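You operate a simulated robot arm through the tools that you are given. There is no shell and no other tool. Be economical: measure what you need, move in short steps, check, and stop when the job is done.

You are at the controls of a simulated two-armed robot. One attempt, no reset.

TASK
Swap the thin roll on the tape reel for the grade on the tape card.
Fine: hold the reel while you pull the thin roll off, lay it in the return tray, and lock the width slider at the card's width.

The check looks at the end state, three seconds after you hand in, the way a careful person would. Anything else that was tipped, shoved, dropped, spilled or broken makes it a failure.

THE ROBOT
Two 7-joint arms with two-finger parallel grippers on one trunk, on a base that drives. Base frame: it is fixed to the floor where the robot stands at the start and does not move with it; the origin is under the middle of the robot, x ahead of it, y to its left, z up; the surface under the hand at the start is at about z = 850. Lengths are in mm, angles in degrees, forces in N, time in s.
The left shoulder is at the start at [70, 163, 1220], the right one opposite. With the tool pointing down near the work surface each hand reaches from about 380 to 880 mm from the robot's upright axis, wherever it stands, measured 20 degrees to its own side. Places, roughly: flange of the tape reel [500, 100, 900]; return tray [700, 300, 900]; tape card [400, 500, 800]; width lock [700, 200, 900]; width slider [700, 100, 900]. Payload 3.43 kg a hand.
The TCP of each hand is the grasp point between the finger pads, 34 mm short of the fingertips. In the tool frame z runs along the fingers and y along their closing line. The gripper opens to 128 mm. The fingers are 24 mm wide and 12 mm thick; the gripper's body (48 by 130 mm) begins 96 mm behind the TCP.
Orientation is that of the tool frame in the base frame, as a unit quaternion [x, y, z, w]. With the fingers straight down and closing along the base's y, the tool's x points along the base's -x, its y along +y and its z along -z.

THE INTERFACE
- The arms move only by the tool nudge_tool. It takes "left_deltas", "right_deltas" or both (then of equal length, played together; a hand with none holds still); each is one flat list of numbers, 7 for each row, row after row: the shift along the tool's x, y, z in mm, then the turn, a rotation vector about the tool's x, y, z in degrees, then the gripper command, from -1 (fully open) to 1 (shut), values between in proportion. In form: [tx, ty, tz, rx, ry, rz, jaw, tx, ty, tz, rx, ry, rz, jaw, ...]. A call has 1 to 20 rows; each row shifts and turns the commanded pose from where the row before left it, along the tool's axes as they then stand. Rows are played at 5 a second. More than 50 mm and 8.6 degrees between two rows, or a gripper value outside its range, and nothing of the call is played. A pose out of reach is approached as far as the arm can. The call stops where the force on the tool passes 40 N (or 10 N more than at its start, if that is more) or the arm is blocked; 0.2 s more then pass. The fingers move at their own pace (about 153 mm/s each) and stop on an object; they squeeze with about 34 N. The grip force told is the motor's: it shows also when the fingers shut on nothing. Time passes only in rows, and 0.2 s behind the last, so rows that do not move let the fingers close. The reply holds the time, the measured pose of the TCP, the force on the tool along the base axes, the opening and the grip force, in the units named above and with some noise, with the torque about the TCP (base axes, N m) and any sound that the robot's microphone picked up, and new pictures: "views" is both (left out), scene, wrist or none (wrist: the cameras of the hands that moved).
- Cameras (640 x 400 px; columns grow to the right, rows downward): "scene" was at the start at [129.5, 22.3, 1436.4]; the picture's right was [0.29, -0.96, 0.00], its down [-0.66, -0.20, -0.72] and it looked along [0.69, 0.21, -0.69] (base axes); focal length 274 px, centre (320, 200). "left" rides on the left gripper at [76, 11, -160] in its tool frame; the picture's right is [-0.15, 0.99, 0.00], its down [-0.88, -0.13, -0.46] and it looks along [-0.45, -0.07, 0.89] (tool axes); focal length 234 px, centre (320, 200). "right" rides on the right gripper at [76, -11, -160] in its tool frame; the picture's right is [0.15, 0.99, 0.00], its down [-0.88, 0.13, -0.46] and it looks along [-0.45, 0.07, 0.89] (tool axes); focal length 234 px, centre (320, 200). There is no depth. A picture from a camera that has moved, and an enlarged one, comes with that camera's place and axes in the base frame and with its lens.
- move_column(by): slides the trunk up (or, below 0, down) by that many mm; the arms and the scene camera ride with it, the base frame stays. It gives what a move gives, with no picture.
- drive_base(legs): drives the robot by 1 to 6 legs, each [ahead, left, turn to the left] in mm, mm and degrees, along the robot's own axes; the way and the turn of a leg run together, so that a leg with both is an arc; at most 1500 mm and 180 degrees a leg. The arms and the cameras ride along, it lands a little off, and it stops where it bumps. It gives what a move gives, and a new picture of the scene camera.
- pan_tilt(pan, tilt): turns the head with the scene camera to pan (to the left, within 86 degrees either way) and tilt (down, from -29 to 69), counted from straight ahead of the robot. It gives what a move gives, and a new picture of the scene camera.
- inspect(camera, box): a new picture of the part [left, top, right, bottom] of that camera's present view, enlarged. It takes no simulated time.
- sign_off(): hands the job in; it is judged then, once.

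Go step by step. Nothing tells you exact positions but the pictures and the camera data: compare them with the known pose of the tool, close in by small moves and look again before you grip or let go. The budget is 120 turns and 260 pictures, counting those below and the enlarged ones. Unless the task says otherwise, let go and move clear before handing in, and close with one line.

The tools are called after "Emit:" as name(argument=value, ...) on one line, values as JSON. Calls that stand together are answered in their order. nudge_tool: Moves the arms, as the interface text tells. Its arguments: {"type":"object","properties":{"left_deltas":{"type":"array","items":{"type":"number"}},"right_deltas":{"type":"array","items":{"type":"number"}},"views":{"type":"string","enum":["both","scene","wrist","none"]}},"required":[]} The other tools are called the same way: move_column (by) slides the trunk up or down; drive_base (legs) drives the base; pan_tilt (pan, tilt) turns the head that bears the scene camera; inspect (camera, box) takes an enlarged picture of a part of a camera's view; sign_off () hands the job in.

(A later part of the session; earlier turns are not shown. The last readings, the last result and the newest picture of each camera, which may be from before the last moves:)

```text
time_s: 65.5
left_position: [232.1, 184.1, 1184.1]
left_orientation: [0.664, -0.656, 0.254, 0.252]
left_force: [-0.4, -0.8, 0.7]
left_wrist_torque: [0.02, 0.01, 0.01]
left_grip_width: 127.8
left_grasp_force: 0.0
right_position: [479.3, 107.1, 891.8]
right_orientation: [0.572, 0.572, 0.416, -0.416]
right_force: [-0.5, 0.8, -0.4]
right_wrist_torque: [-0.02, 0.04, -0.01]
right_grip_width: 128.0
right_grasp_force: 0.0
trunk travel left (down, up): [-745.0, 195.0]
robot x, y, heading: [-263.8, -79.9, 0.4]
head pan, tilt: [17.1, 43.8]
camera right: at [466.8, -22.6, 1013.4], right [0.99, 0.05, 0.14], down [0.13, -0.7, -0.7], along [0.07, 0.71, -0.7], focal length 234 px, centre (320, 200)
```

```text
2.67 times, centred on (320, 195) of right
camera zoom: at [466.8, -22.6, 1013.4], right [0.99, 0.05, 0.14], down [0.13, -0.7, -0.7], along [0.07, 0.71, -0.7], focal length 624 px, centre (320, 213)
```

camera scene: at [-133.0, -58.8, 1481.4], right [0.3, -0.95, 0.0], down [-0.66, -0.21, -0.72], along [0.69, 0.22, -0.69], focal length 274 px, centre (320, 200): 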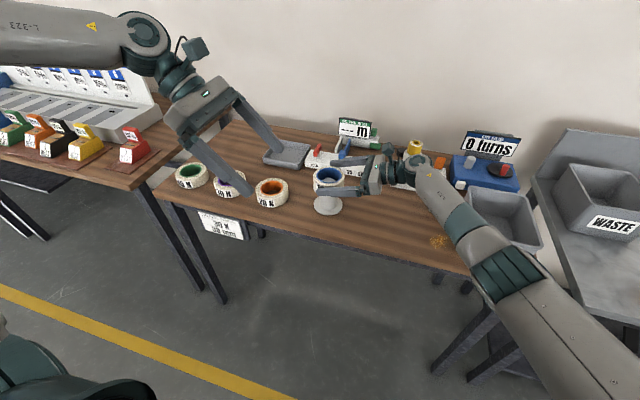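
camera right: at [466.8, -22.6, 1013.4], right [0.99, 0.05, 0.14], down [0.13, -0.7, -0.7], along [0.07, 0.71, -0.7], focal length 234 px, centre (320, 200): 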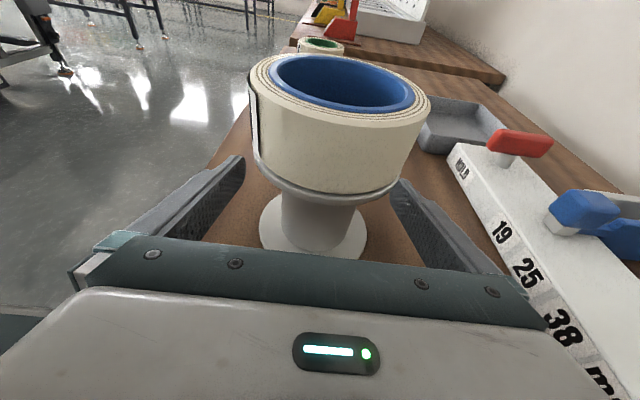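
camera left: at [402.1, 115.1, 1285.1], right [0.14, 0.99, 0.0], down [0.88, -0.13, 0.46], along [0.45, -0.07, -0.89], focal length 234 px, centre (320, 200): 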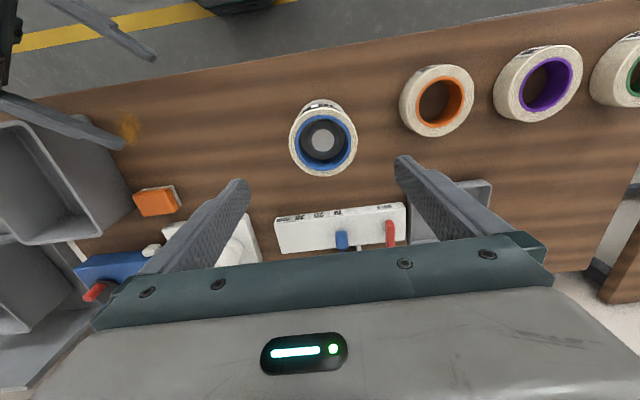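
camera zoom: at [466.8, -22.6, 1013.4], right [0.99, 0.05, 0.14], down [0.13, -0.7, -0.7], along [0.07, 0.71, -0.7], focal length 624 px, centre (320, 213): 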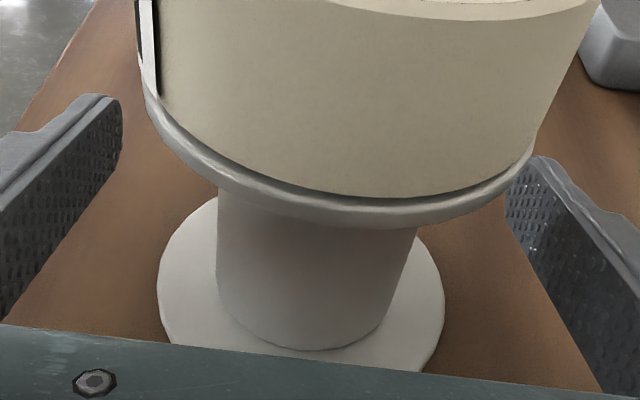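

Centred. I'll close the right hand on the neck while the left hand comes over the roll.

Emit:
nudge_tool(right_deltas=[0, 0, 0, 0, 0, 0, -0.5, 0, 0, 0, 0, 0, 0, 0, 0, 0, 0, 0, 0, 0, 0.05, 0, 0, 0, 0, 0, 0, 0.1, 0, 0, 0, 0, 0, 0, 0.2, 0, 0, 0, 0, 0, 0, 1, 0, 0, 0, 0, 0, 0, 1, 0, 0, 0, 0, 0, 0, 1], left_deltas=[-1.3, -35.3, 14, 0, 0, 0, -1, -1.3, -35.3, 14, 0, 0, 0, -1, -1.3, -35.3, 14, 0, 0, 0, -1, -1.3, -35.3, 14, 0, 0, 0, -1, -1.3, -35.3, 14, 0, 0, 0, -1, -1.3, -35.3, 14, 0, 0, 0, -1, -1.3, -35.3, 14, 0, 0, 0, -1, 0, 0, 0, 0, 0, 0, -1])

Emit:
inspect(camera="left", box=[200, 120, 440, 270])

```text
time_s: 67.3
left_position: [466.8, 133.7, 1109.9]
left_orientation: [0.664, -0.656, 0.255, 0.252]
left_force: [-0.4, 0.0, 0.2]
left_wrist_torque: [0.02, -0.01, -0.01]
left_grip_width: 128.1
left_grasp_force: 0.0
left hand out of reach, approached as far as the arm can: row 7
right_position: [479.5, 108.4, 892.6]
right_orientation: [0.573, 0.572, 0.416, -0.415]
right_force: [0.0, 0.0, 0.8]
right_wrist_torque: [0.29, 0.05, -0.08]
right_grip_width: 56.9
right_grasp_force: 34.1
trunk travel left (down, up): [-745.0, 195.0]
robot x, y, heading: [-263.9, -82.6, 0.5]
head pan, tilt: [17.1, 43.8]
camera scene: at [-132.9, -58.2, 1481.3], right [0.3, -0.95, 0.0], down [-0.66, -0.21, -0.72], along [0.69, 0.22, -0.69], focal length 274 px, centre (320, 200)
camera right: at [467.0, -22.3, 1013.6], right [0.99, 0.04, 0.14], down [0.13, -0.71, -0.7], along [0.07, 0.71, -0.7], focal length 234 px, centre (320, 200)
camera left: at [454.1, 184.4, 1280.7], right [-0.99, 0.1, -0.1], down [0.12, 0.96, -0.25], along [0.07, -0.26, -0.96], focal length 234 px, centre (320, 200)
```

scene: 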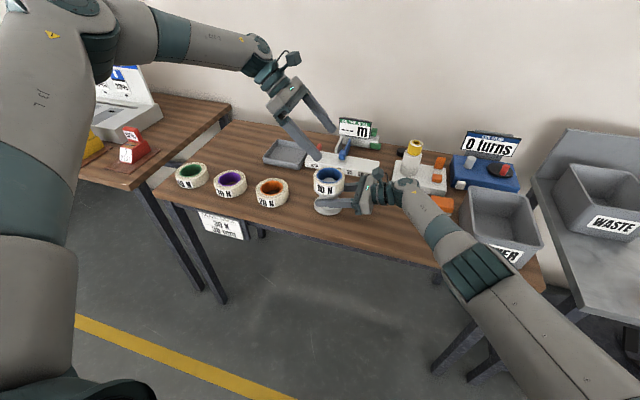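
right: 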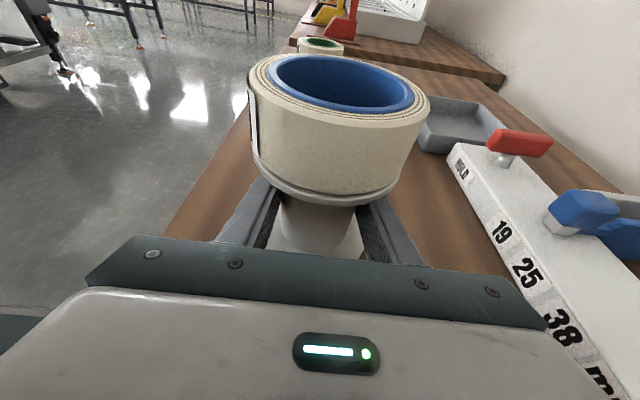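
left: 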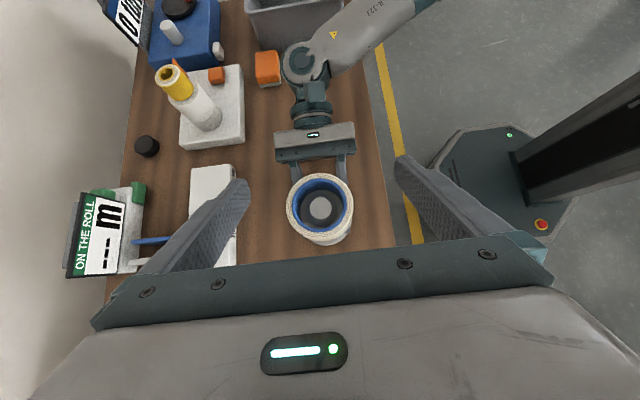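

```text
2.67 times, centred on (320, 195) of left
camera zoom: at [454.1, 184.4, 1280.7], right [-0.99, 0.1, -0.1], down [0.12, 0.96, -0.25], along [0.07, -0.26, -0.96], focal length 624 px, centre (320, 213)
```

zoom: 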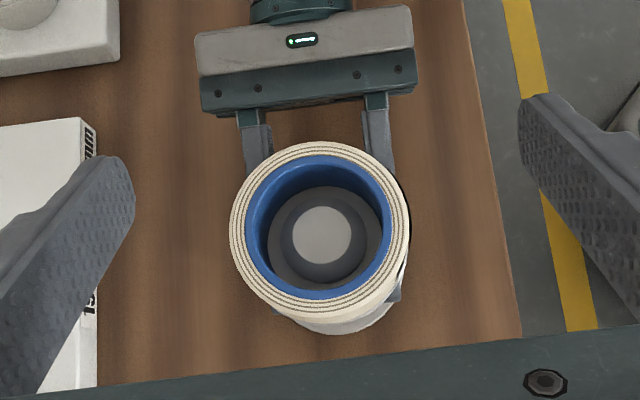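

The right hand holds the neck again, and the left is nearly above the roll. I'll lower it with small corrections toward the reel axis.

Emit:
nudge_tool(left_deltas=[-17, -3, 18.5, 0, 0, 0, -1, -17, -3, 18.5, 0, 0, 0, -1, -17, -3, 18.5, 0, 0, 0, -1, -17, -3, 18.5, 0, 0, 0, -1, 0, 0, 0, 0, 0, 0, -1], views="wrist")

```text
time_s: 68.5
left_position: [432.1, 144.4, 1032.9]
left_orientation: [0.665, -0.656, 0.254, 0.251]
left_force: [0.4, -0.9, 0.9]
left_wrist_torque: [-0.01, 0.0, 0.01]
left_grip_width: 127.8
left_grasp_force: 0.0
left hand out of reach, approached as far as the arm can: row 1, 2, 3, 4
right_position: [478.2, 108.2, 892.2]
right_orientation: [0.572, 0.571, 0.416, -0.416]
right_force: [2.7, -1.2, 1.5]
right_wrist_torque: [-0.03, -0.02, -0.01]
right_grip_width: 57.2
right_grasp_force: 33.9
trunk travel left (down, up): [-745.0, 195.0]
robot x, y, heading: [-261.7, -83.6, 0.4]
head pan, tilt: [17.1, 43.8]
camera left: at [420.2, 195.1, 1203.6], right [-0.99, 0.1, -0.1], down [0.12, 0.96, -0.25], along [0.07, -0.26, -0.96], focal length 234 px, centre (320, 200)
```

left: 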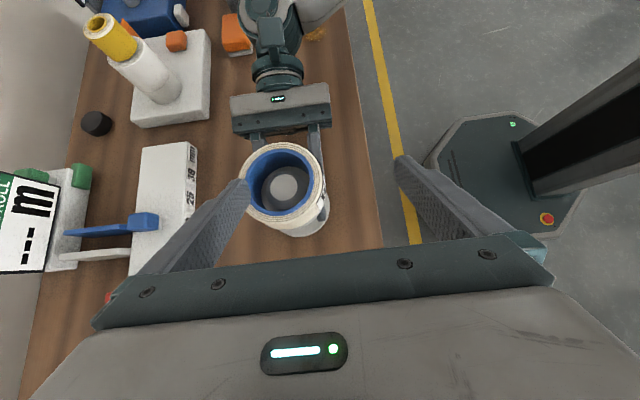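

The left arm is now short of forward reach, not angle. I'll release the reel, raise both hands, drive about 110 mm closer and repeat.

Emit:
nudge_tool(right_deltas=[0, 0, 0, 0, 0, 0, 0, 0, 0, 0, 0, 0, 0, -1, 0, 0, 0, 0, 0, 0, -1, 36, 0, -11.7, 0, 0, 0, -1, 36, 0, -11.7, 0, 0, 0, -1, 36, 0, -11.7, 0, 0, 0, -1, 36, 0, -11.7, 0, 0, 0, -1, 36, 0, -11.7, 0, 0, 0, -1, 0, -37, 0, 0, 0, 0, -1, 0, -37, 0, 0, 0, 0, -1, 0, -37, 0, 0, 0, 0, -1], left_deltas=[20, 10, -22, 0, 0, 0, -1, 20, 30, -22, 0, 0, 0, -1, 20, 30, -22, 0, 0, 0, -1, 0, 30, -20, 0, 0, 0, -1, 0, 30, -20, 0, 0, 0, -1, 0, 0, -20, 0, 0, 0, -1, 0, 0, 0, 0, 0, 0, -1, 0, 0, 0, 0, 0, 0, -1, 0, 0, 0, 0, 0, 0, -1, 0, 0, 0, 0, 0, 0, -1, 0, 0, 0, 0, 0, 0, -1], views="scene")

```text
time_s: 70.9
left_position: [302.0, 185.3, 1167.2]
left_orientation: [0.664, -0.657, 0.255, 0.253]
left_force: [0.2, 0.8, 1.0]
left_wrist_torque: [0.03, -0.04, 0.03]
left_grip_width: 128.1
left_grasp_force: 0.1
right_position: [365.8, 106.4, 1083.6]
right_orientation: [0.572, 0.572, 0.416, -0.416]
right_force: [-0.3, -0.4, 0.3]
right_wrist_torque: [-0.03, 0.0, -0.02]
right_grip_width: 127.9
right_grasp_force: 0.0
trunk travel left (down, up): [-745.0, 195.0]
robot x, y, heading: [-262.1, -82.8, 0.5]
head pan, tilt: [17.1, 43.8]
camera scene: at [-133.6, -59.0, 1481.5], right [0.3, -0.95, 0.0], down [-0.66, -0.21, -0.72], along [0.69, 0.22, -0.69], focal length 274 px, centre (320, 200)
```

scene: 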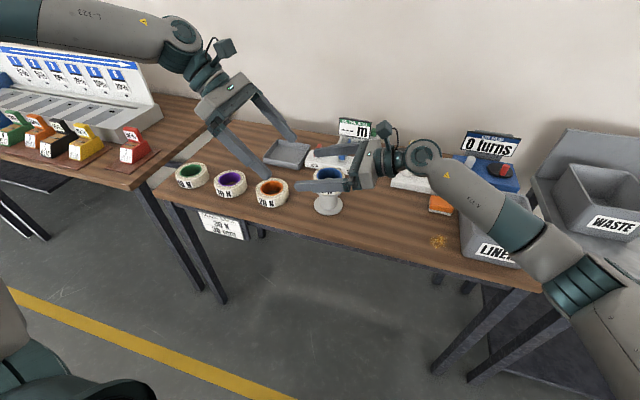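

Emit:
drive_base(legs=[[115, 0, 0]])

Emit:
nudge_tool(right_deltas=[-10, 0, -31, 0, 0, 0, -1, -10, 0, -31, 0, 0, 0, -1, -10, 0, -31, 0, 0, 0, -1, -10, 0, -31, 0, 0, 0, -1, 0, 0, 0, 0, 0, 0, -1, 0, 0, 0, 0, 0, 0, -1, 0, 0, 0, 0, 0, 0, -1], left_deltas=[0, 0, 0, 0, 0, 0, -1, 0, 0, 0, 0, 0, 0, -1, 0, -20, 0, 0, 0, 0, -1, 0, -20, 20, 0, 0, 0, -1, 0, -20, 30, 0, 0, 0, -1, 0, 0, 30, 0, 0, 0, -1, 0, 0, 30, 0, 0, 0, -1], views="none")

```text
time_s: 72.1
left_position: [415.9, 184.0, 1167.6]
left_orientation: [0.663, -0.657, 0.255, 0.253]
left_force: [-0.3, -0.4, 0.9]
left_wrist_torque: [0.0, -0.01, 0.01]
left_grip_width: 128.0
left_grasp_force: 0.0
right_position: [481.0, 105.1, 1082.8]
right_orientation: [0.572, 0.571, 0.417, -0.416]
right_force: [-0.4, 0.5, -0.4]
right_wrist_torque: [0.02, -0.01, 0.0]
right_grip_width: 128.1
right_grasp_force: 0.1
trunk travel left (down, up): [-745.0, 195.0]
robot x, y, heading: [-147.4, -78.5, -0.1]
head pan, tilt: [17.1, 43.8]
camera scene: at [-19.8, -58.4, 1481.5], right [0.3, -0.95, 0.0], down [-0.66, -0.21, -0.72], along [0.69, 0.22, -0.69], focal length 274 px, centre (320, 200)
```

scene: 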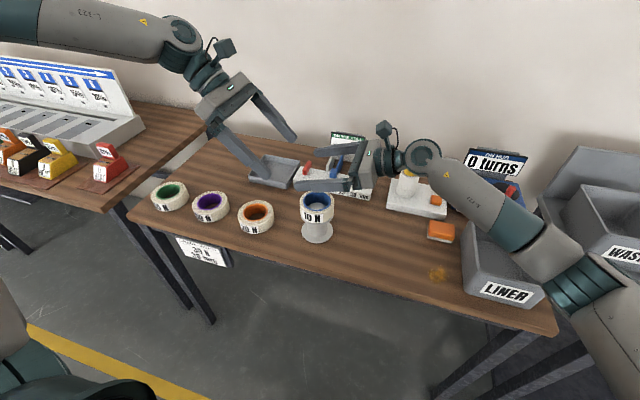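

```text
time_s: 73.7
left_position: [481.3, 108.3, 1087.9]
left_orientation: [0.663, -0.657, 0.253, 0.253]
left_force: [0.4, 0.0, 0.6]
left_wrist_torque: [0.03, 0.02, -0.04]
left_grip_width: 127.7
left_grasp_force: 0.0
right_position: [484.7, -24.2, 1084.3]
right_orientation: [0.573, 0.571, 0.416, -0.416]
right_force: [-0.4, -0.1, -0.4]
right_wrist_torque: [0.02, -0.03, 0.03]
right_grip_width: 127.9
right_grasp_force: 0.1
trunk travel left (down, up): [-745.0, 195.0]
robot x, y, heading: [-145.4, -83.7, 0.2]
head pan, tilt: [17.1, 43.8]
```

The left reaches over the reel without trouble now. I'll test the lower height before re-gripping with the right.

Emit:
nudge_tool(left_deltas=[-18, 0, 19.7, 0, 0, 0, -1, -18, 0, 19.7, 0, 0, 0, -1, -18, 0, 19.7, 0, 0, 0, -1, 0, 0, 0, 0, 0, 0, -1], views="wrist")

Emit:
inspect(camera="left", box=[200, 120, 440, 270])

```text
time_s: 74.7
left_position: [479.0, 113.1, 1006.9]
left_orientation: [0.664, -0.657, 0.254, 0.252]
left_force: [-0.5, 0.5, 0.7]
left_wrist_torque: [-0.01, 0.01, 0.01]
left_grip_width: 128.1
left_grasp_force: 0.1
right_position: [483.8, -23.2, 1083.9]
right_orientation: [0.572, 0.572, 0.416, -0.415]
right_force: [0.9, -0.4, 0.1]
right_wrist_torque: [-0.01, 0.0, -0.02]
right_grip_width: 128.1
right_grasp_force: 0.0
trunk travel left (down, up): [-745.0, 195.0]
robot x, y, heading: [-149.7, -79.5, 0.4]
head pan, tilt: [17.1, 43.8]
camera left: at [466.9, 164.3, 1176.6], right [-0.99, 0.1, -0.1], down [0.12, 0.96, -0.25], along [0.07, -0.26, -0.96], focal length 234 px, centre (320, 200)
```

left: 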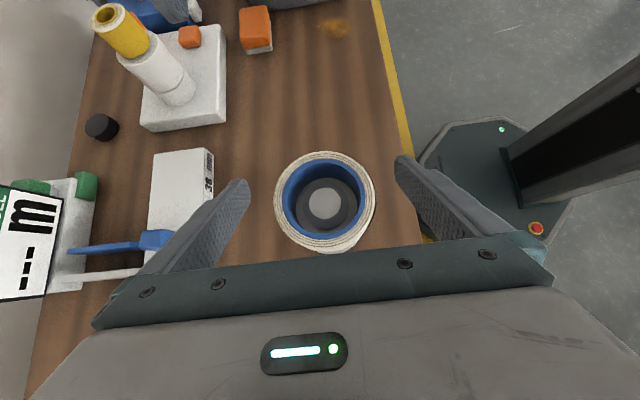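

```text
2.67 times, centred on (320, 195) of left
camera zoom: at [466.9, 164.3, 1176.6], right [-0.99, 0.1, -0.1], down [0.12, 0.96, -0.25], along [0.07, -0.26, -0.96], focal length 624 px, centre (320, 213)
```

zoom: 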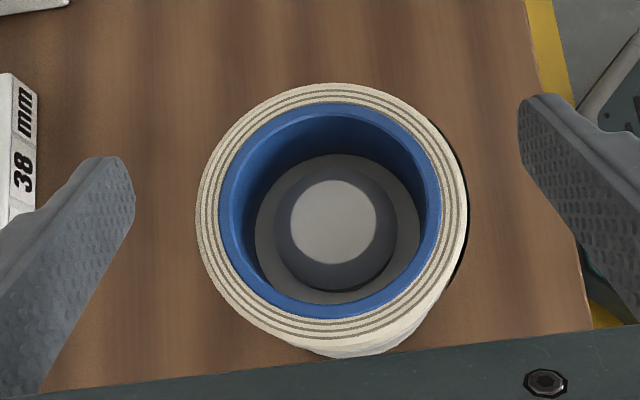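

Full left reach is confirmed, with the roll axis at about (478, 109). I'll move the left aside, bring the right back over the reel and start its descent.

Emit:
nudge_tool(left_deltas=[18, 0, -19.7, 0, 0, 0, -1, 18, 0, -19.7, 0, 0, 0, -1, 18, 0, -19.7, 0, 0, 0, -1, -24.7, 0, -22.3, 0, 0, 0, -1, -24.7, 0, -22.3, 0, 0, 0, -1, -24.7, 0, -22.3, 0, 0, 0, -1, 0, 0, 0, 0, 0, 0, -1, 0, 0, 0, 0, 0, 0, -1, 0, 0, 0, 0, 0, 0, -1, 0, 0, 0, 0, 0, 0, -1, 0, 0, 0, 0, 0, 0, -1, 0, 0, 0, 0, 0, 0, -1], right_deltas=[0, 0, 0, 0, 0, 0, -1, 0, 0, 0, 0, 0, 0, -1, 0, 0, 0, 0, 0, 0, -1, 0, 0, 0, 0, 0, 0, -1, 9.5, -1.3, 29, 0, 0, 0, -1, 9.5, -1.3, 29, 0, 0, 0, -1, 9.5, -1.3, 29, 0, 0, 0, -1, 9.5, -1.3, 29, 0, 0, 0, -1, -28.5, 0, 9.3, 0, 0, 0, -1, -28.5, 0, 9.3, 0, 0, 0, -1, -28.5, 0, 9.3, 0, 0, 0, -1, 0, 0, 0, 0, 0, 0, -1])

```text
time_s: 77.3
left_position: [474.9, 210.3, 1085.4]
left_orientation: [0.663, -0.657, 0.254, 0.253]
left_force: [0.8, -0.5, 0.8]
left_wrist_torque: [0.04, 0.02, -0.02]
left_grip_width: 128.0
left_grasp_force: 0.0
right_position: [478.0, 96.0, 994.8]
right_orientation: [0.573, 0.571, 0.416, -0.415]
right_force: [0.1, 0.0, 0.1]
right_wrist_torque: [-0.04, -0.01, 0.0]
right_grip_width: 127.9
right_grasp_force: 0.0
trunk travel left (down, up): [-745.0, 195.0]
robot x, y, heading: [-149.6, -82.6, 0.1]
head pan, tilt: [17.1, 43.8]
camera scene: at [-19.1, -58.8, 1481.4], right [0.3, -0.95, 0.0], down [-0.66, -0.21, -0.72], along [0.69, 0.22, -0.69], focal length 274 px, centre (320, 200)
camera right: at [466.3, -34.3, 1115.7], right [0.99, 0.04, 0.14], down [0.13, -0.7, -0.7], along [0.07, 0.71, -0.7], focal length 234 px, centre (320, 200)
camera left: at [462.2, 260.5, 1256.4], right [-0.99, 0.1, -0.1], down [0.12, 0.96, -0.25], along [0.07, -0.26, -0.96], focal length 234 px, centre (320, 200)
```

scene: 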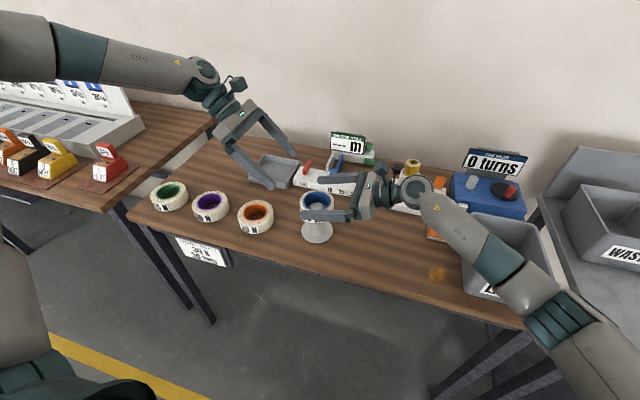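
right: 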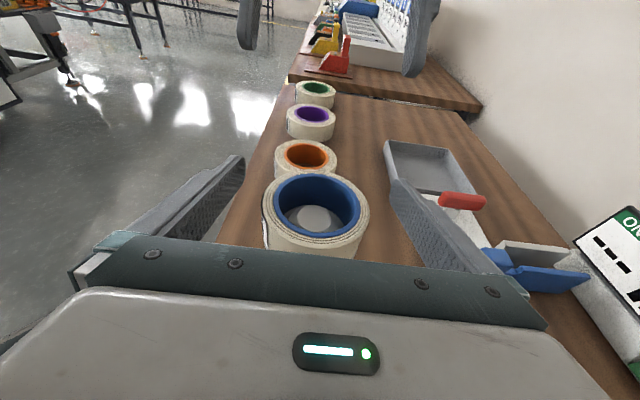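
left: 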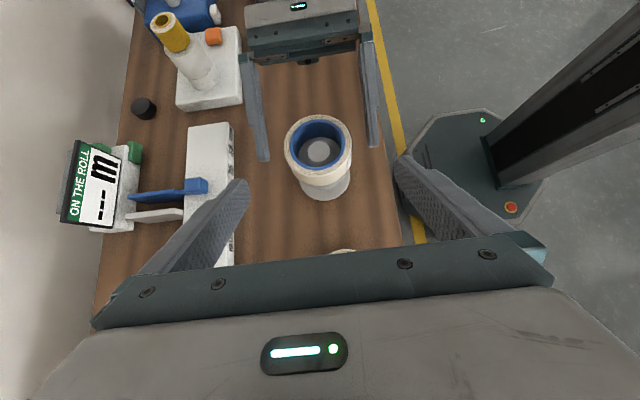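

Emit:
nudge_tool(right_deltas=[-23.3, 0.3, 11, 0, 0, 0, -1, -23.3, 0.3, 11, 0, 0, 0, -1, -23.3, 0.3, 11, 0, 0, 0, -1, -23.3, 0.3, 11, 0, 0, 0, -1, 0, 0, 0, 0, 0, 0, -1], views="wrist")

Emit:
inspect(camera="right", box=[200, 120, 440, 270])

```text
time_s: 78.5
left_position: [474.2, 209.6, 1086.0]
left_orientation: [0.664, -0.657, 0.254, 0.252]
left_force: [-0.4, 0.6, -0.1]
left_wrist_torque: [-0.02, -0.02, 0.03]
left_grip_width: 127.7
left_grasp_force: 0.0
right_position: [479.2, 108.4, 891.5]
right_orientation: [0.572, 0.571, 0.417, -0.416]
right_force: [-0.5, 0.2, -0.3]
right_wrist_torque: [0.04, 0.01, -0.01]
right_grip_width: 128.0
right_grasp_force: 0.1
trunk travel left (down, up): [-745.0, 195.0]
robot x, y, heading: [-148.5, -78.9, 0.2]
head pan, tilt: [17.1, 43.8]
camera right: at [467.7, -22.3, 1012.6], right [0.99, 0.04, 0.14], down [0.13, -0.7, -0.7], along [0.07, 0.71, -0.7], focal length 234 px, centre (320, 200)
```

right: 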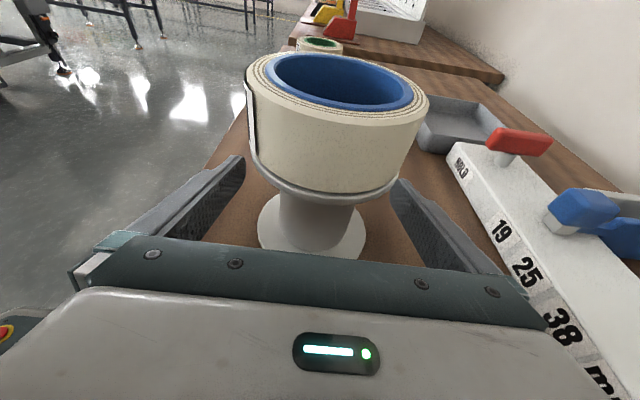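

```text
2.67 times, centred on (320, 195) of right
camera zoom: at [467.7, -22.3, 1012.6], right [0.99, 0.04, 0.14], down [0.13, -0.7, -0.7], along [0.07, 0.71, -0.7], focal length 624 px, centre (320, 213)
```

zoom: 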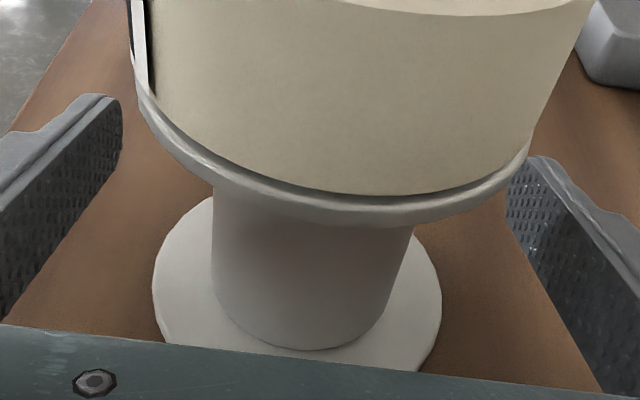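

Emit:
nudge_tool(right_deltas=[0, -1.2, 0, 0, 0, 0, -0.5, 0, 0, 0, 0, 0, 0, 0, 0, 0, 0, 0, 0, 0, 0.05, 0, 0, 0, 0, 0, 0, 0.1, 0, 0, 0, 0, 0, 0, 0.2, 0, 0, 0, 0, 0, 0, 1, 0, 0, 0, 0, 0, 0, 1, 0, 0, 0, 0, 0, 0, 1], left_deltas=[24.7, -1, 22.3, 0, 0, 0, -1, 24.7, -1, 22.3, 0, 0, 0, -1, 24.7, -1, 22.3, 0, 0, 0, -1, 0, 0, 0, 0, 0, 0, -1, -18, 0, 19.7, 0, 0, 0, -1, -18, 0, 19.7, 0, 0, 0, -1, -18, 0, 19.7, 0, 0, 0, -1, 0, 0, 0, 0, 0, 0, -1])

Emit:
inspect(camera="left", box=[200, 120, 440, 270])

```text
time_s: 80.3
left_position: [479.7, 108.7, 1004.0]
left_orientation: [0.664, -0.657, 0.255, 0.252]
left_force: [-0.2, -0.5, -0.5]
left_wrist_torque: [0.0, 0.0, -0.01]
left_grip_width: 128.1
left_grasp_force: 0.0
right_position: [477.1, 109.0, 892.0]
right_orientation: [0.573, 0.572, 0.416, -0.415]
right_force: [-1.0, -0.2, -0.9]
right_wrist_torque: [0.19, 0.08, -0.01]
right_grip_width: 57.0
right_grasp_force: 33.8
trunk travel left (down, up): [-745.0, 195.0]
robot x, y, heading: [-147.2, -79.9, 0.1]
head pan, tilt: [17.1, 43.8]
camera scene: at [-19.5, -58.1, 1481.4], right [0.3, -0.95, 0.0], down [-0.66, -0.21, -0.72], along [0.69, 0.22, -0.69], focal length 274 px, centre (320, 200)
camera right: at [465.7, -20.7, 1012.3], right [0.99, 0.04, 0.14], down [0.13, -0.71, -0.7], along [0.07, 0.71, -0.7], focal length 234 px, centre (320, 200)
camera left: at [468.1, 160.1, 1174.9], right [-0.99, 0.1, -0.1], down [0.12, 0.96, -0.25], along [0.07, -0.26, -0.96], focal length 234 px, centre (320, 200)
```

scene: 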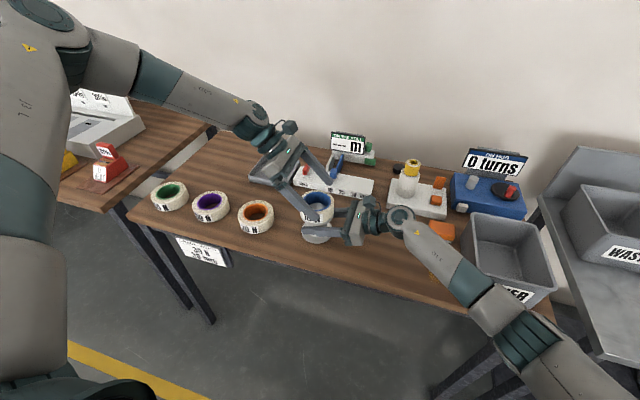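
right: 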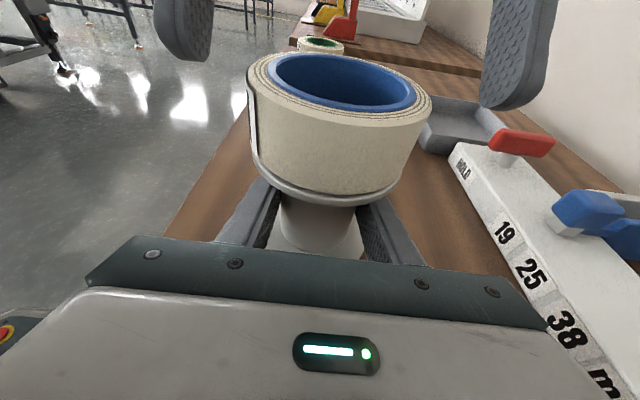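
left: 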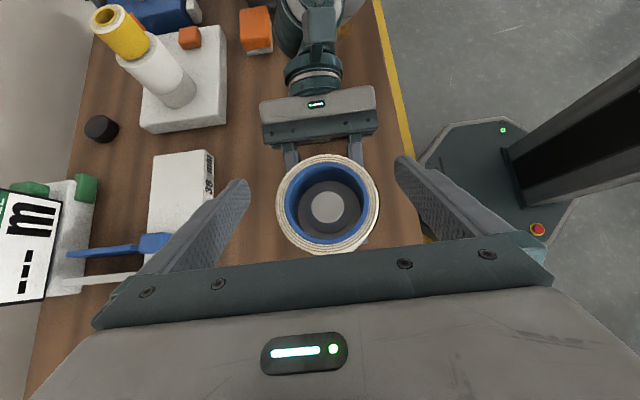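

```text
2.67 times, centred on (320, 195) of left
camera zoom: at [468.1, 160.1, 1174.9], right [-0.99, 0.1, -0.1], down [0.12, 0.96, -0.25], along [0.07, -0.26, -0.96], focal length 624 px, centre (320, 213)
```

zoom: 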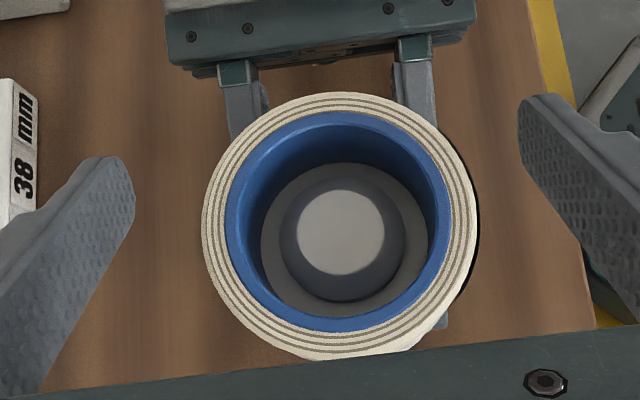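

Everything lines up, with the roll axis at (477, 111). I'll lower the left hand around the roll and close on it gently.

Emit:
nudge_tool(left_deltas=[-13.5, 1.4, 13.4, 0, 0, 0, -1, -13.5, 1.4, 13.4, 0, 0, 0, -1, 0, 0, 0, 0, 0, 0, -0.6, 0, 0, 0, 0, 0, 0, -0.5, 0, 0, 0, 0, 0, 0, -0.45, 0, 0, 0, 0, 0, 0, -0.4, 0, 0, 0, 0, 0, 0, -0.3, 0, 0, 0, 0, 0, 0, 1, 0, 0, 0, 0, 0, 0, 1])

Emit:
inspect(camera="scene", box=[240, 130, 400, 260])

```text
time_s: 82.3
left_position: [475.8, 111.9, 966.4]
left_orientation: [0.663, -0.657, 0.254, 0.252]
left_force: [3.9, -0.5, 0.6]
left_wrist_torque: [0.03, -0.08, 0.04]
left_grip_width: 91.2
left_grasp_force: 34.2
right_position: [478.1, 109.7, 891.2]
right_orientation: [0.573, 0.571, 0.417, -0.415]
right_force: [-4.8, -0.9, 1.4]
right_wrist_torque: [-0.01, -0.26, 0.01]
right_grip_width: 57.1
right_grasp_force: 34.5
trunk travel left (down, up): [-745.0, 195.0]
robot x, y, heading: [-148.3, -81.2, 0.2]
head pan, tilt: [17.1, 43.8]
heard: snap
camera scene: at [-18.9, -58.5, 1481.3], right [0.3, -0.95, 0.0], down [-0.66, -0.21, -0.72], along [0.69, 0.22, -0.69], focal length 274 px, centre (320, 200)
camera left: at [465.0, 163.8, 1137.1], right [-0.99, 0.1, -0.1], down [0.12, 0.96, -0.25], along [0.07, -0.26, -0.96], focal length 234 px, centre (320, 200)
```

scene: 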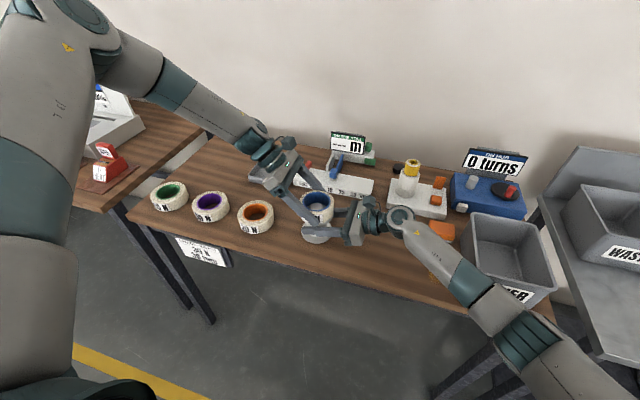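
left: 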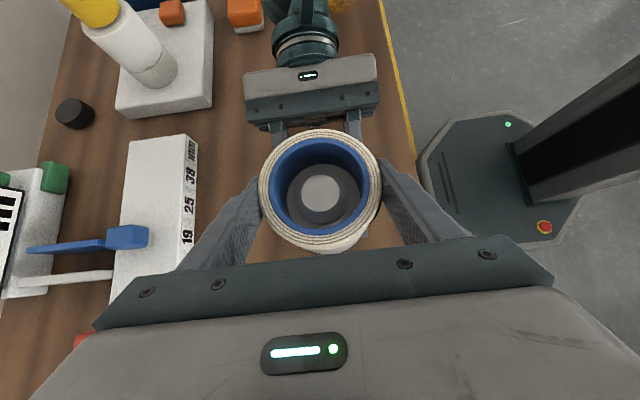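

```text
3.08 times, centred on (320, 195) of scene
camera zoom: at [-18.9, -58.5, 1481.3], right [0.3, -0.95, 0.0], down [-0.66, -0.21, -0.72], along [0.69, 0.22, -0.69], focal length 843 px, centre (320, 215)
```

zoom: 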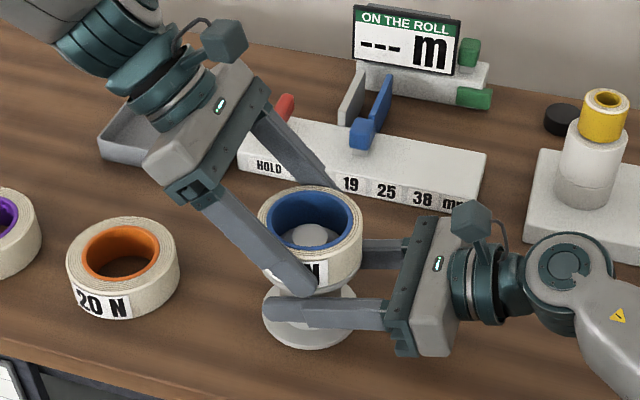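

Both grips are firm, and there was a snap, probably the roll's catch. I'll pull the roll straight up.

Emit:
nudge_tool(left_deltas=[4, 0, -4.4, 0, 0, 0, 1, 4, 0, -4.4, 0, 0, 0, 1, 6.7, 0, -7.4, 0, 0, 0, 1, 10.7, 0, -11.8, 0, 0, 0, 1, 10.7, 0, -11.8, 0, 0, 0, 1, 13.4, 0, -14.8, 0, 0, 0, 1, 13.4, 0, -14.8, 0, 0, 0, 1])

Emit:
inspect(camera="scene", box=[240, 130, 400, 260])

```text
time_s: 83.9
left_position: [476.7, 113.3, 1058.8]
left_orientation: [0.663, -0.657, 0.255, 0.253]
left_force: [0.4, 0.3, -2.1]
left_wrist_torque: [0.01, 0.01, 0.0]
left_grip_width: 91.2
left_grasp_force: 33.9
right_position: [477.5, 108.5, 892.2]
right_orientation: [0.573, 0.571, 0.417, -0.415]
right_force: [-0.2, -1.1, 0.2]
right_wrist_torque: [0.07, -0.1, -0.11]
right_grip_width: 57.2
right_grasp_force: 33.9
trunk travel left (down, up): [-745.0, 195.0]
robot x, y, heading: [-149.8, -82.3, 0.2]
head pan, tilt: [17.1, 43.8]
camera scene: at [-19.1, -58.4, 1481.3], right [0.3, -0.95, 0.0], down [-0.66, -0.21, -0.72], along [0.69, 0.22, -0.69], focal length 274 px, centre (320, 200)
camera left: at [464.6, 164.2, 1229.7], right [-0.99, 0.1, -0.1], down [0.12, 0.96, -0.25], along [0.07, -0.26, -0.96], focal length 234 px, centre (320, 200)
```

scene: 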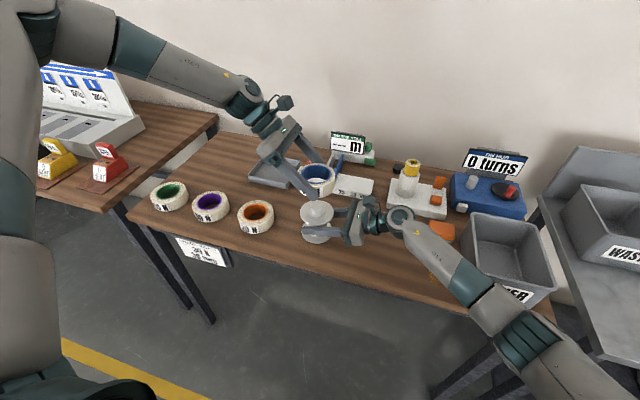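
left: 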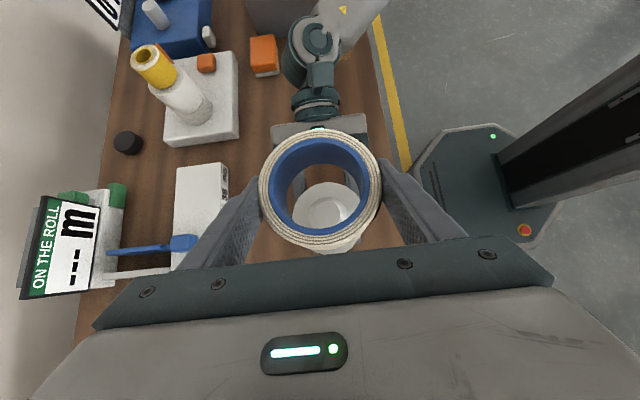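

```text
3.08 times, centred on (320, 195) of scene
camera zoom: at [-19.1, -58.4, 1481.3], right [0.3, -0.95, 0.0], down [-0.66, -0.21, -0.72], along [0.69, 0.22, -0.69], focal length 843 px, centre (320, 215)
```

zoom: 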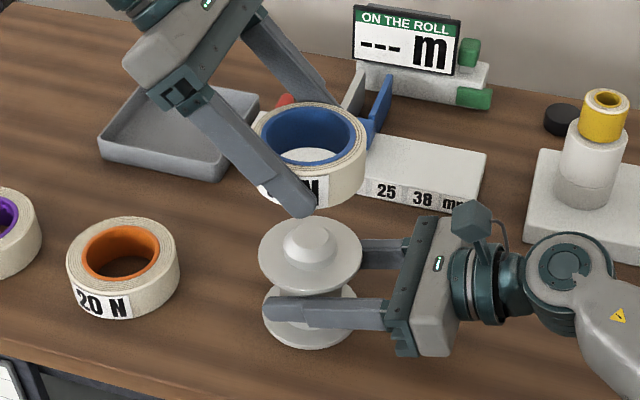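

The thin roll came off cleanly and the reel is undisturbed. Next the left moves aside with the roll, then the right releases and goes straight up, before I drive toward the tray.

Emit:
nudge_tool(left_deltas=[-17.3, 0, -29.2, 0, 0, 0, 1, -17.3, 0, -29.2, 0, 0, 0, 1, -17.3, 0, -29.2, 0, 0, 0, 1, -17.3, 0, -29.2, 0, 0, 0, 1, 0, 0, 0, 0, 0, 0, 1, 0, 0, 0, 0, 0, 0, 1, 0, 0, 0, 0, 0, 0, 1, 0, 0, 0, 0, 0, 0, 1, 0, 0, 0, 0, 0, 0, 1, 0, 0, 0, 0, 0, 0, 1, 0, 0, 0, 0, 0, 0, 1, 0, 0, 0, 0, 0, 0, 1, 0, 0, 0, 0, 0, 0, 1, 0, 0, 0, 0, 0, 0, 1], right_deltas=[0, 0, 0, 0, 0, 0, 1, 0, 0, 0, 0, 0, 0, 1, 0, 0, 0, 0, 0, 0, 0, 0, 0, 0, 0, 0, 0, -1, 0, 0, 0, 0, 0, 0, -1, 36, 0, -11.7, 0, 0, 0, -1, 36, 0, -11.7, 0, 0, 0, -1, 36, 0, -11.7, 0, 0, 0, -1, 36, 0, -11.7, 0, 0, 0, -1, 36, 0, -11.7, 0, 0, 0, -1, 0, -37, 0, 0, 0, 0, -1, 0, -37, 0, 0, 0, 0, -1, 0, -37, 0, 0, 0, 0, -1, 0, -37, 0, 0, 0, 0, -1])

```text
time_s: 86.9
left_position: [475.6, 241.4, 1102.4]
left_orientation: [0.663, -0.657, 0.255, 0.253]
left_force: [-0.7, -0.3, -1.3]
left_wrist_torque: [0.0, -0.01, 0.05]
left_grip_width: 90.8
left_grasp_force: 33.7
right_position: [330.0, 109.1, 1084.0]
right_orientation: [0.572, 0.571, 0.417, -0.416]
right_force: [-1.1, -1.3, -0.1]
right_wrist_torque: [0.01, -0.02, -0.02]
right_grip_width: 128.0
right_grasp_force: 0.1
trunk travel left (down, up): [-745.0, 195.0]
robot x, y, heading: [-146.7, -86.4, 0.2]
head pan, tilt: [17.1, 43.8]
camera scene: at [-19.9, -58.5, 1481.5], right [0.3, -0.95, 0.0], down [-0.66, -0.21, -0.72], along [0.69, 0.22, -0.69], focal length 274 px, centre (320, 200)
camera right: at [318.1, -21.0, 1203.6], right [0.99, 0.04, 0.14], down [0.13, -0.7, -0.7], along [0.07, 0.71, -0.7], focal length 234 px, centre (320, 200)
camera left: at [462.0, 292.6, 1273.6], right [-0.99, 0.1, -0.1], down [0.12, 0.96, -0.25], along [0.07, -0.26, -0.96], focal length 234 px, centre (320, 200)
```

scene: 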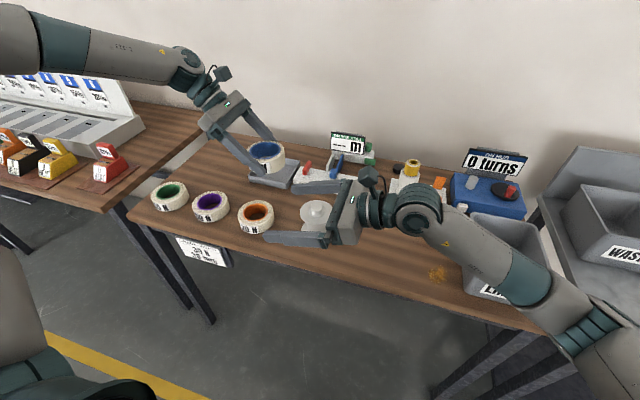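
right: 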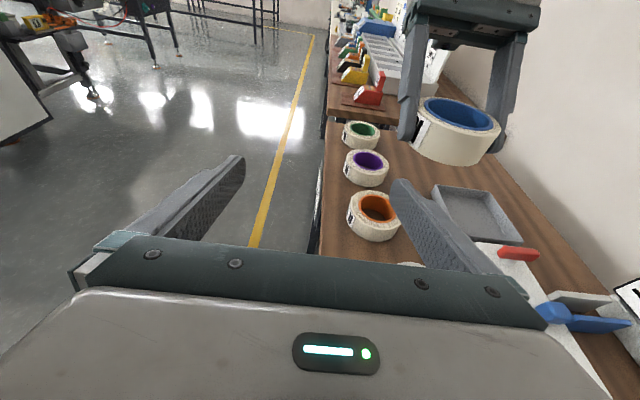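
left: 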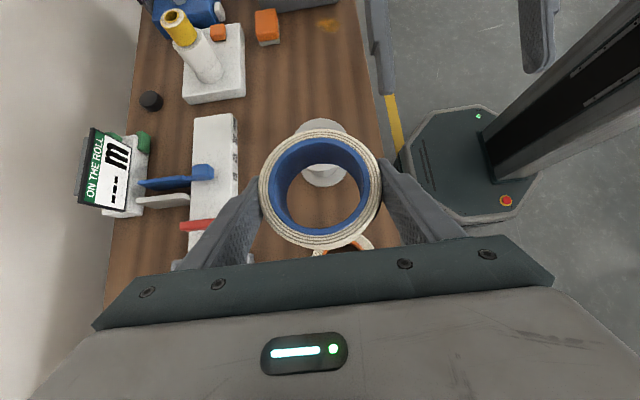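

Both hands are clear. I'll drive forward-left so the left hand can reach the tray.

Emit:
drive_base(legs=[[160, 160, 0]])

Emit:
inspect(camera="left", box=[120, 60, 520, 310])

```text
time_s: 88.6
left_position: [628.9, 401.5, 1101.8]
left_orientation: [0.663, -0.657, 0.255, 0.252]
left_force: [0.0, 0.2, -2.3]
left_wrist_torque: [0.01, 0.01, -0.01]
left_grip_width: 91.3
left_grasp_force: 33.7
right_position: [485.9, 267.7, 1082.7]
right_orientation: [0.572, 0.572, 0.416, -0.416]
right_force: [0.9, -0.5, 0.0]
right_wrist_torque: [0.0, 0.0, -0.01]
right_grip_width: 128.0
right_grasp_force: 0.1
trunk travel left (down, up): [-745.0, 195.0]
robot x, y, heading: [3.2, 74.0, 0.0]
head pan, tilt: [17.1, 43.8]
camera scene: at [136.0, 99.9, 1481.4], right [0.3, -0.95, 0.0], down [-0.66, -0.21, -0.72], along [0.69, 0.22, -0.69], focal length 274 px, centre (320, 200)
```

scene: 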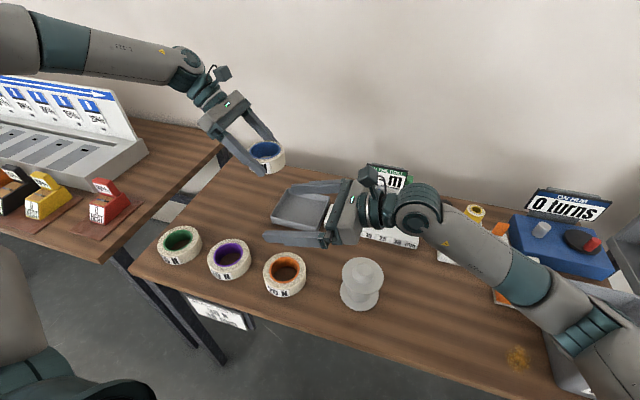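

```text
1.60 times, centred on (320, 185) of left
camera zoom: at [617.7, 451.1, 1273.5], right [-0.99, 0.1, -0.1], down [0.12, 0.96, -0.25], along [0.07, -0.26, -0.96], focal length 375 px, centre (320, 224)
```

zoom: 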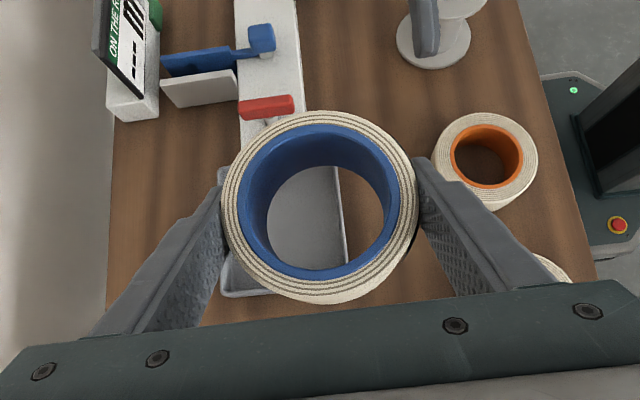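

Emit:
nudge_tool(right_deltas=[-10, -20, -31, 0, 0, 0, -1, -10, -20, -31, 0, 0, 0, -1, -10, -20, -31, 0, 0, 0, -1, -10, -20, -31, 0, 0, 0, -1, -10, -20, -31, 0, 0, 0, -1], left_deltas=[0, 0, 0, 0, 0, 0, 1, 0, 0, 0, 0, 0, 0, 1, 24.4, -20.5, 22.1, 0, 0, 0, 1, 24.4, -20.5, 22.1, 0, 0, 0, 1, 0, 0, 0, 0, 0, 0, 1])

Emit:
inspect(camera="scene", box=[200, 100, 400, 250])

Emit:
inspect(camera="left", box=[160, 110, 480, 290])

```text
time_s: 90.0
left_position: [702.6, 435.4, 1102.6]
left_orientation: [0.727, -0.595, 0.265, 0.219]
left_force: [0.5, -0.1, -1.8]
left_wrist_torque: [-0.04, 0.1, -0.06]
left_grip_width: 91.0
left_grasp_force: 33.6
right_position: [471.7, 157.9, 1073.4]
right_orientation: [0.516, 0.617, 0.381, -0.456]
right_force: [1.4, -0.6, -1.3]
right_wrist_torque: [0.13, 0.09, 0.13]
right_grip_width: 128.0
right_grasp_force: 0.1
trunk travel left (down, up): [-745.0, 195.0]
robot x, y, heading: [92.4, 90.4, 11.0]
head pan, tilt: [17.1, 43.8]
stopped in row 5 (left hand): the arm was blocked; the commanded pose is now the measured one
camera scene: at [223.7, 129.8, 1477.8], right [0.47, -0.88, -0.01], down [-0.61, -0.32, -0.72], along [0.63, 0.35, -0.7], focal length 274 px, centre (320, 200)
camera right: at [484.3, 26.5, 1192.0], right [0.97, 0.22, 0.14], down [0.25, -0.66, -0.71], along [-0.06, 0.72, -0.69], focal length 234 px, centre (320, 200)
camera left: at [684.0, 478.3, 1275.4], right [-0.99, -0.08, -0.09], down [-0.06, 0.97, -0.22], along [0.11, -0.21, -0.97], focal length 234 px, centre (320, 200)
```

scene: 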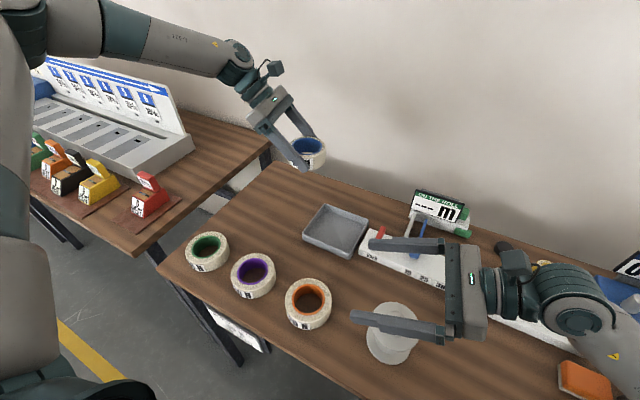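
right: 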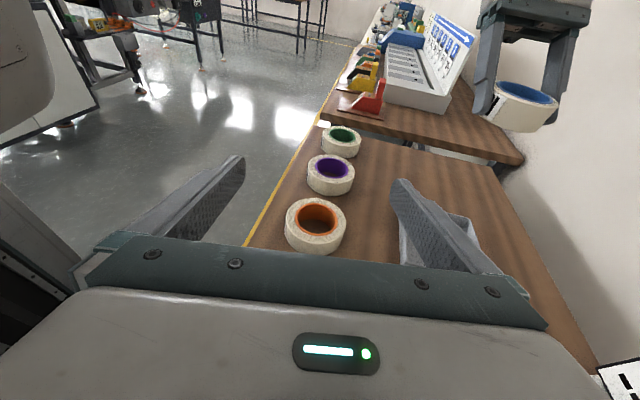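
left: 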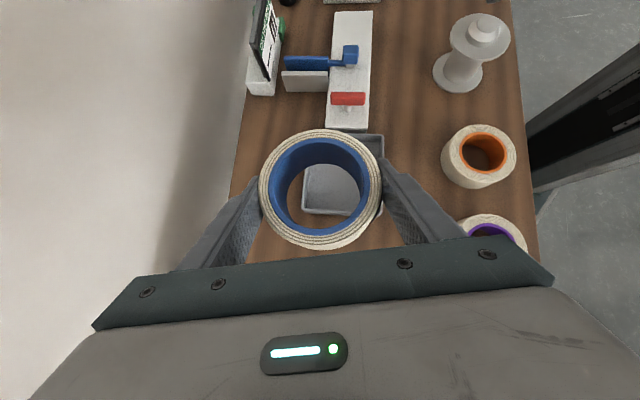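

```text
2.67 times, centred on (300, 175) of scene
camera zoom: at [223.7, 129.8, 1477.8], right [0.47, -0.88, -0.01], down [-0.61, -0.32, -0.72], along [0.63, 0.35, -0.7], focal length 730 px, centre (373, 267)
```

zoom: 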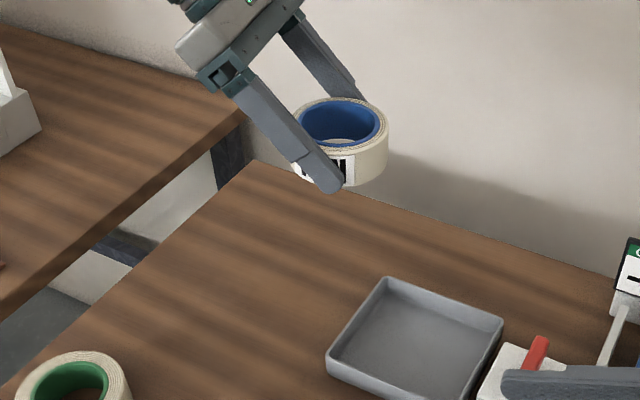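

```text
2.00 times, centred on (320, 200) of left
camera zoom: at [684.0, 478.3, 1275.4], right [-0.99, -0.08, -0.09], down [-0.06, 0.97, -0.22], along [0.11, -0.21, -0.97], focal length 468 px, centre (320, 200)
```

zoom: 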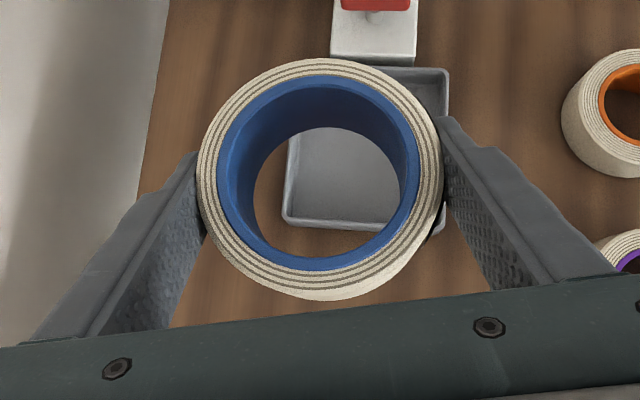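

The base got pushed: it is now at heading 11° and 90 mm further forward, so the right arm must have pressed on something while retreating. I'll look right before doing anything else.

Emit:
pan_tilt(pan=-35, tilt=50)

```text
time_s: 91.2
left_position: [694.5, 441.7, 1110.0]
left_orientation: [0.725, -0.594, 0.27, 0.219]
left_force: [-0.1, -0.6, -2.2]
left_wrist_torque: [0.0, 0.0, -0.03]
left_grip_width: 91.2
left_grasp_force: 34.4
right_position: [466.3, 162.2, 1078.7]
right_orientation: [0.515, 0.619, 0.383, -0.453]
right_force: [-0.1, -0.2, 0.6]
right_wrist_torque: [-0.03, -0.03, 0.03]
right_grip_width: 128.3
right_grasp_force: 0.1
trunk travel left (down, up): [-745.0, 195.0]
robot x, y, heading: [89.4, 90.4, 11.1]
head pan, tilt: [-35.0, 50.0]
camera scene: at [212.2, 60.6, 1472.4], right [-0.4, -0.92, 0.0], down [-0.7, 0.31, -0.64], along [0.59, -0.25, -0.77], focal length 274 px, centre (320, 200)
```

scene: 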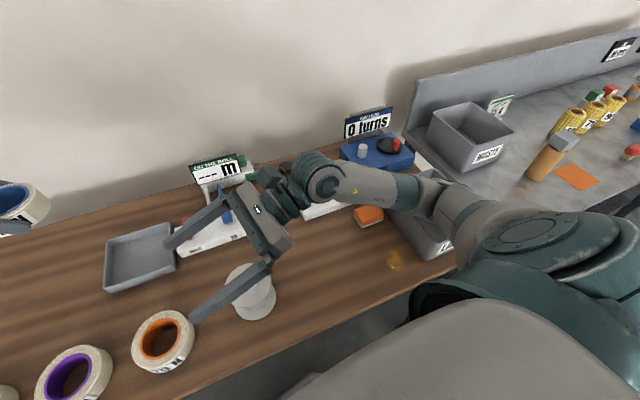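

The bench items look in place, and the right elbow most likely pushed against the waste bench. I'll back the base off and square it up.

Emit:
drive_base(legs=[[-150, 0, 0], [0, 0, -11]])

```text
time_s: 92.0
left_position: [678.8, 450.6, 1106.4]
left_orientation: [0.726, -0.592, 0.271, 0.22]
left_force: [0.0, -0.5, -1.3]
left_wrist_torque: [0.03, -0.04, 0.0]
left_grip_width: 91.1
left_grasp_force: 33.9
right_position: [456.8, 167.2, 1082.1]
right_orientation: [0.512, 0.625, 0.384, -0.447]
right_force: [-0.7, 0.2, -0.1]
right_wrist_torque: [-0.01, 0.02, -0.03]
right_grip_width: 128.0
right_grasp_force: 0.1
trunk travel left (down, up): [-745.0, 195.0]
robot x, y, heading: [79.0, 89.9, 11.6]
head pan, tilt: [-35.0, 50.0]
stopped in leg 1: the robot was blocked; the commanded pose is now the measured one
camera scene: at [199.3, 66.2, 1471.9], right [-0.4, -0.92, 0.0], down [-0.7, 0.3, -0.64], along [0.59, -0.25, -0.77], focal length 274 px, centre (320, 200)
```

scene: 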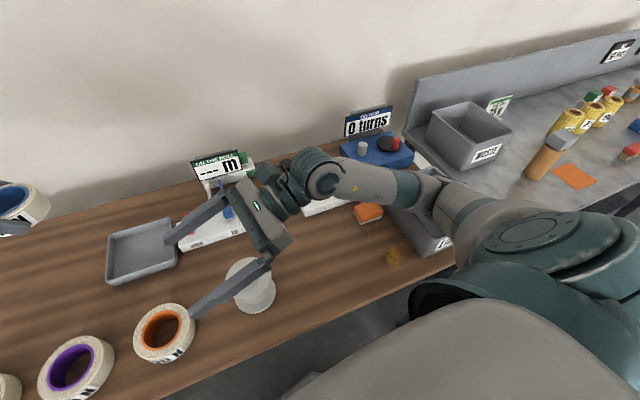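

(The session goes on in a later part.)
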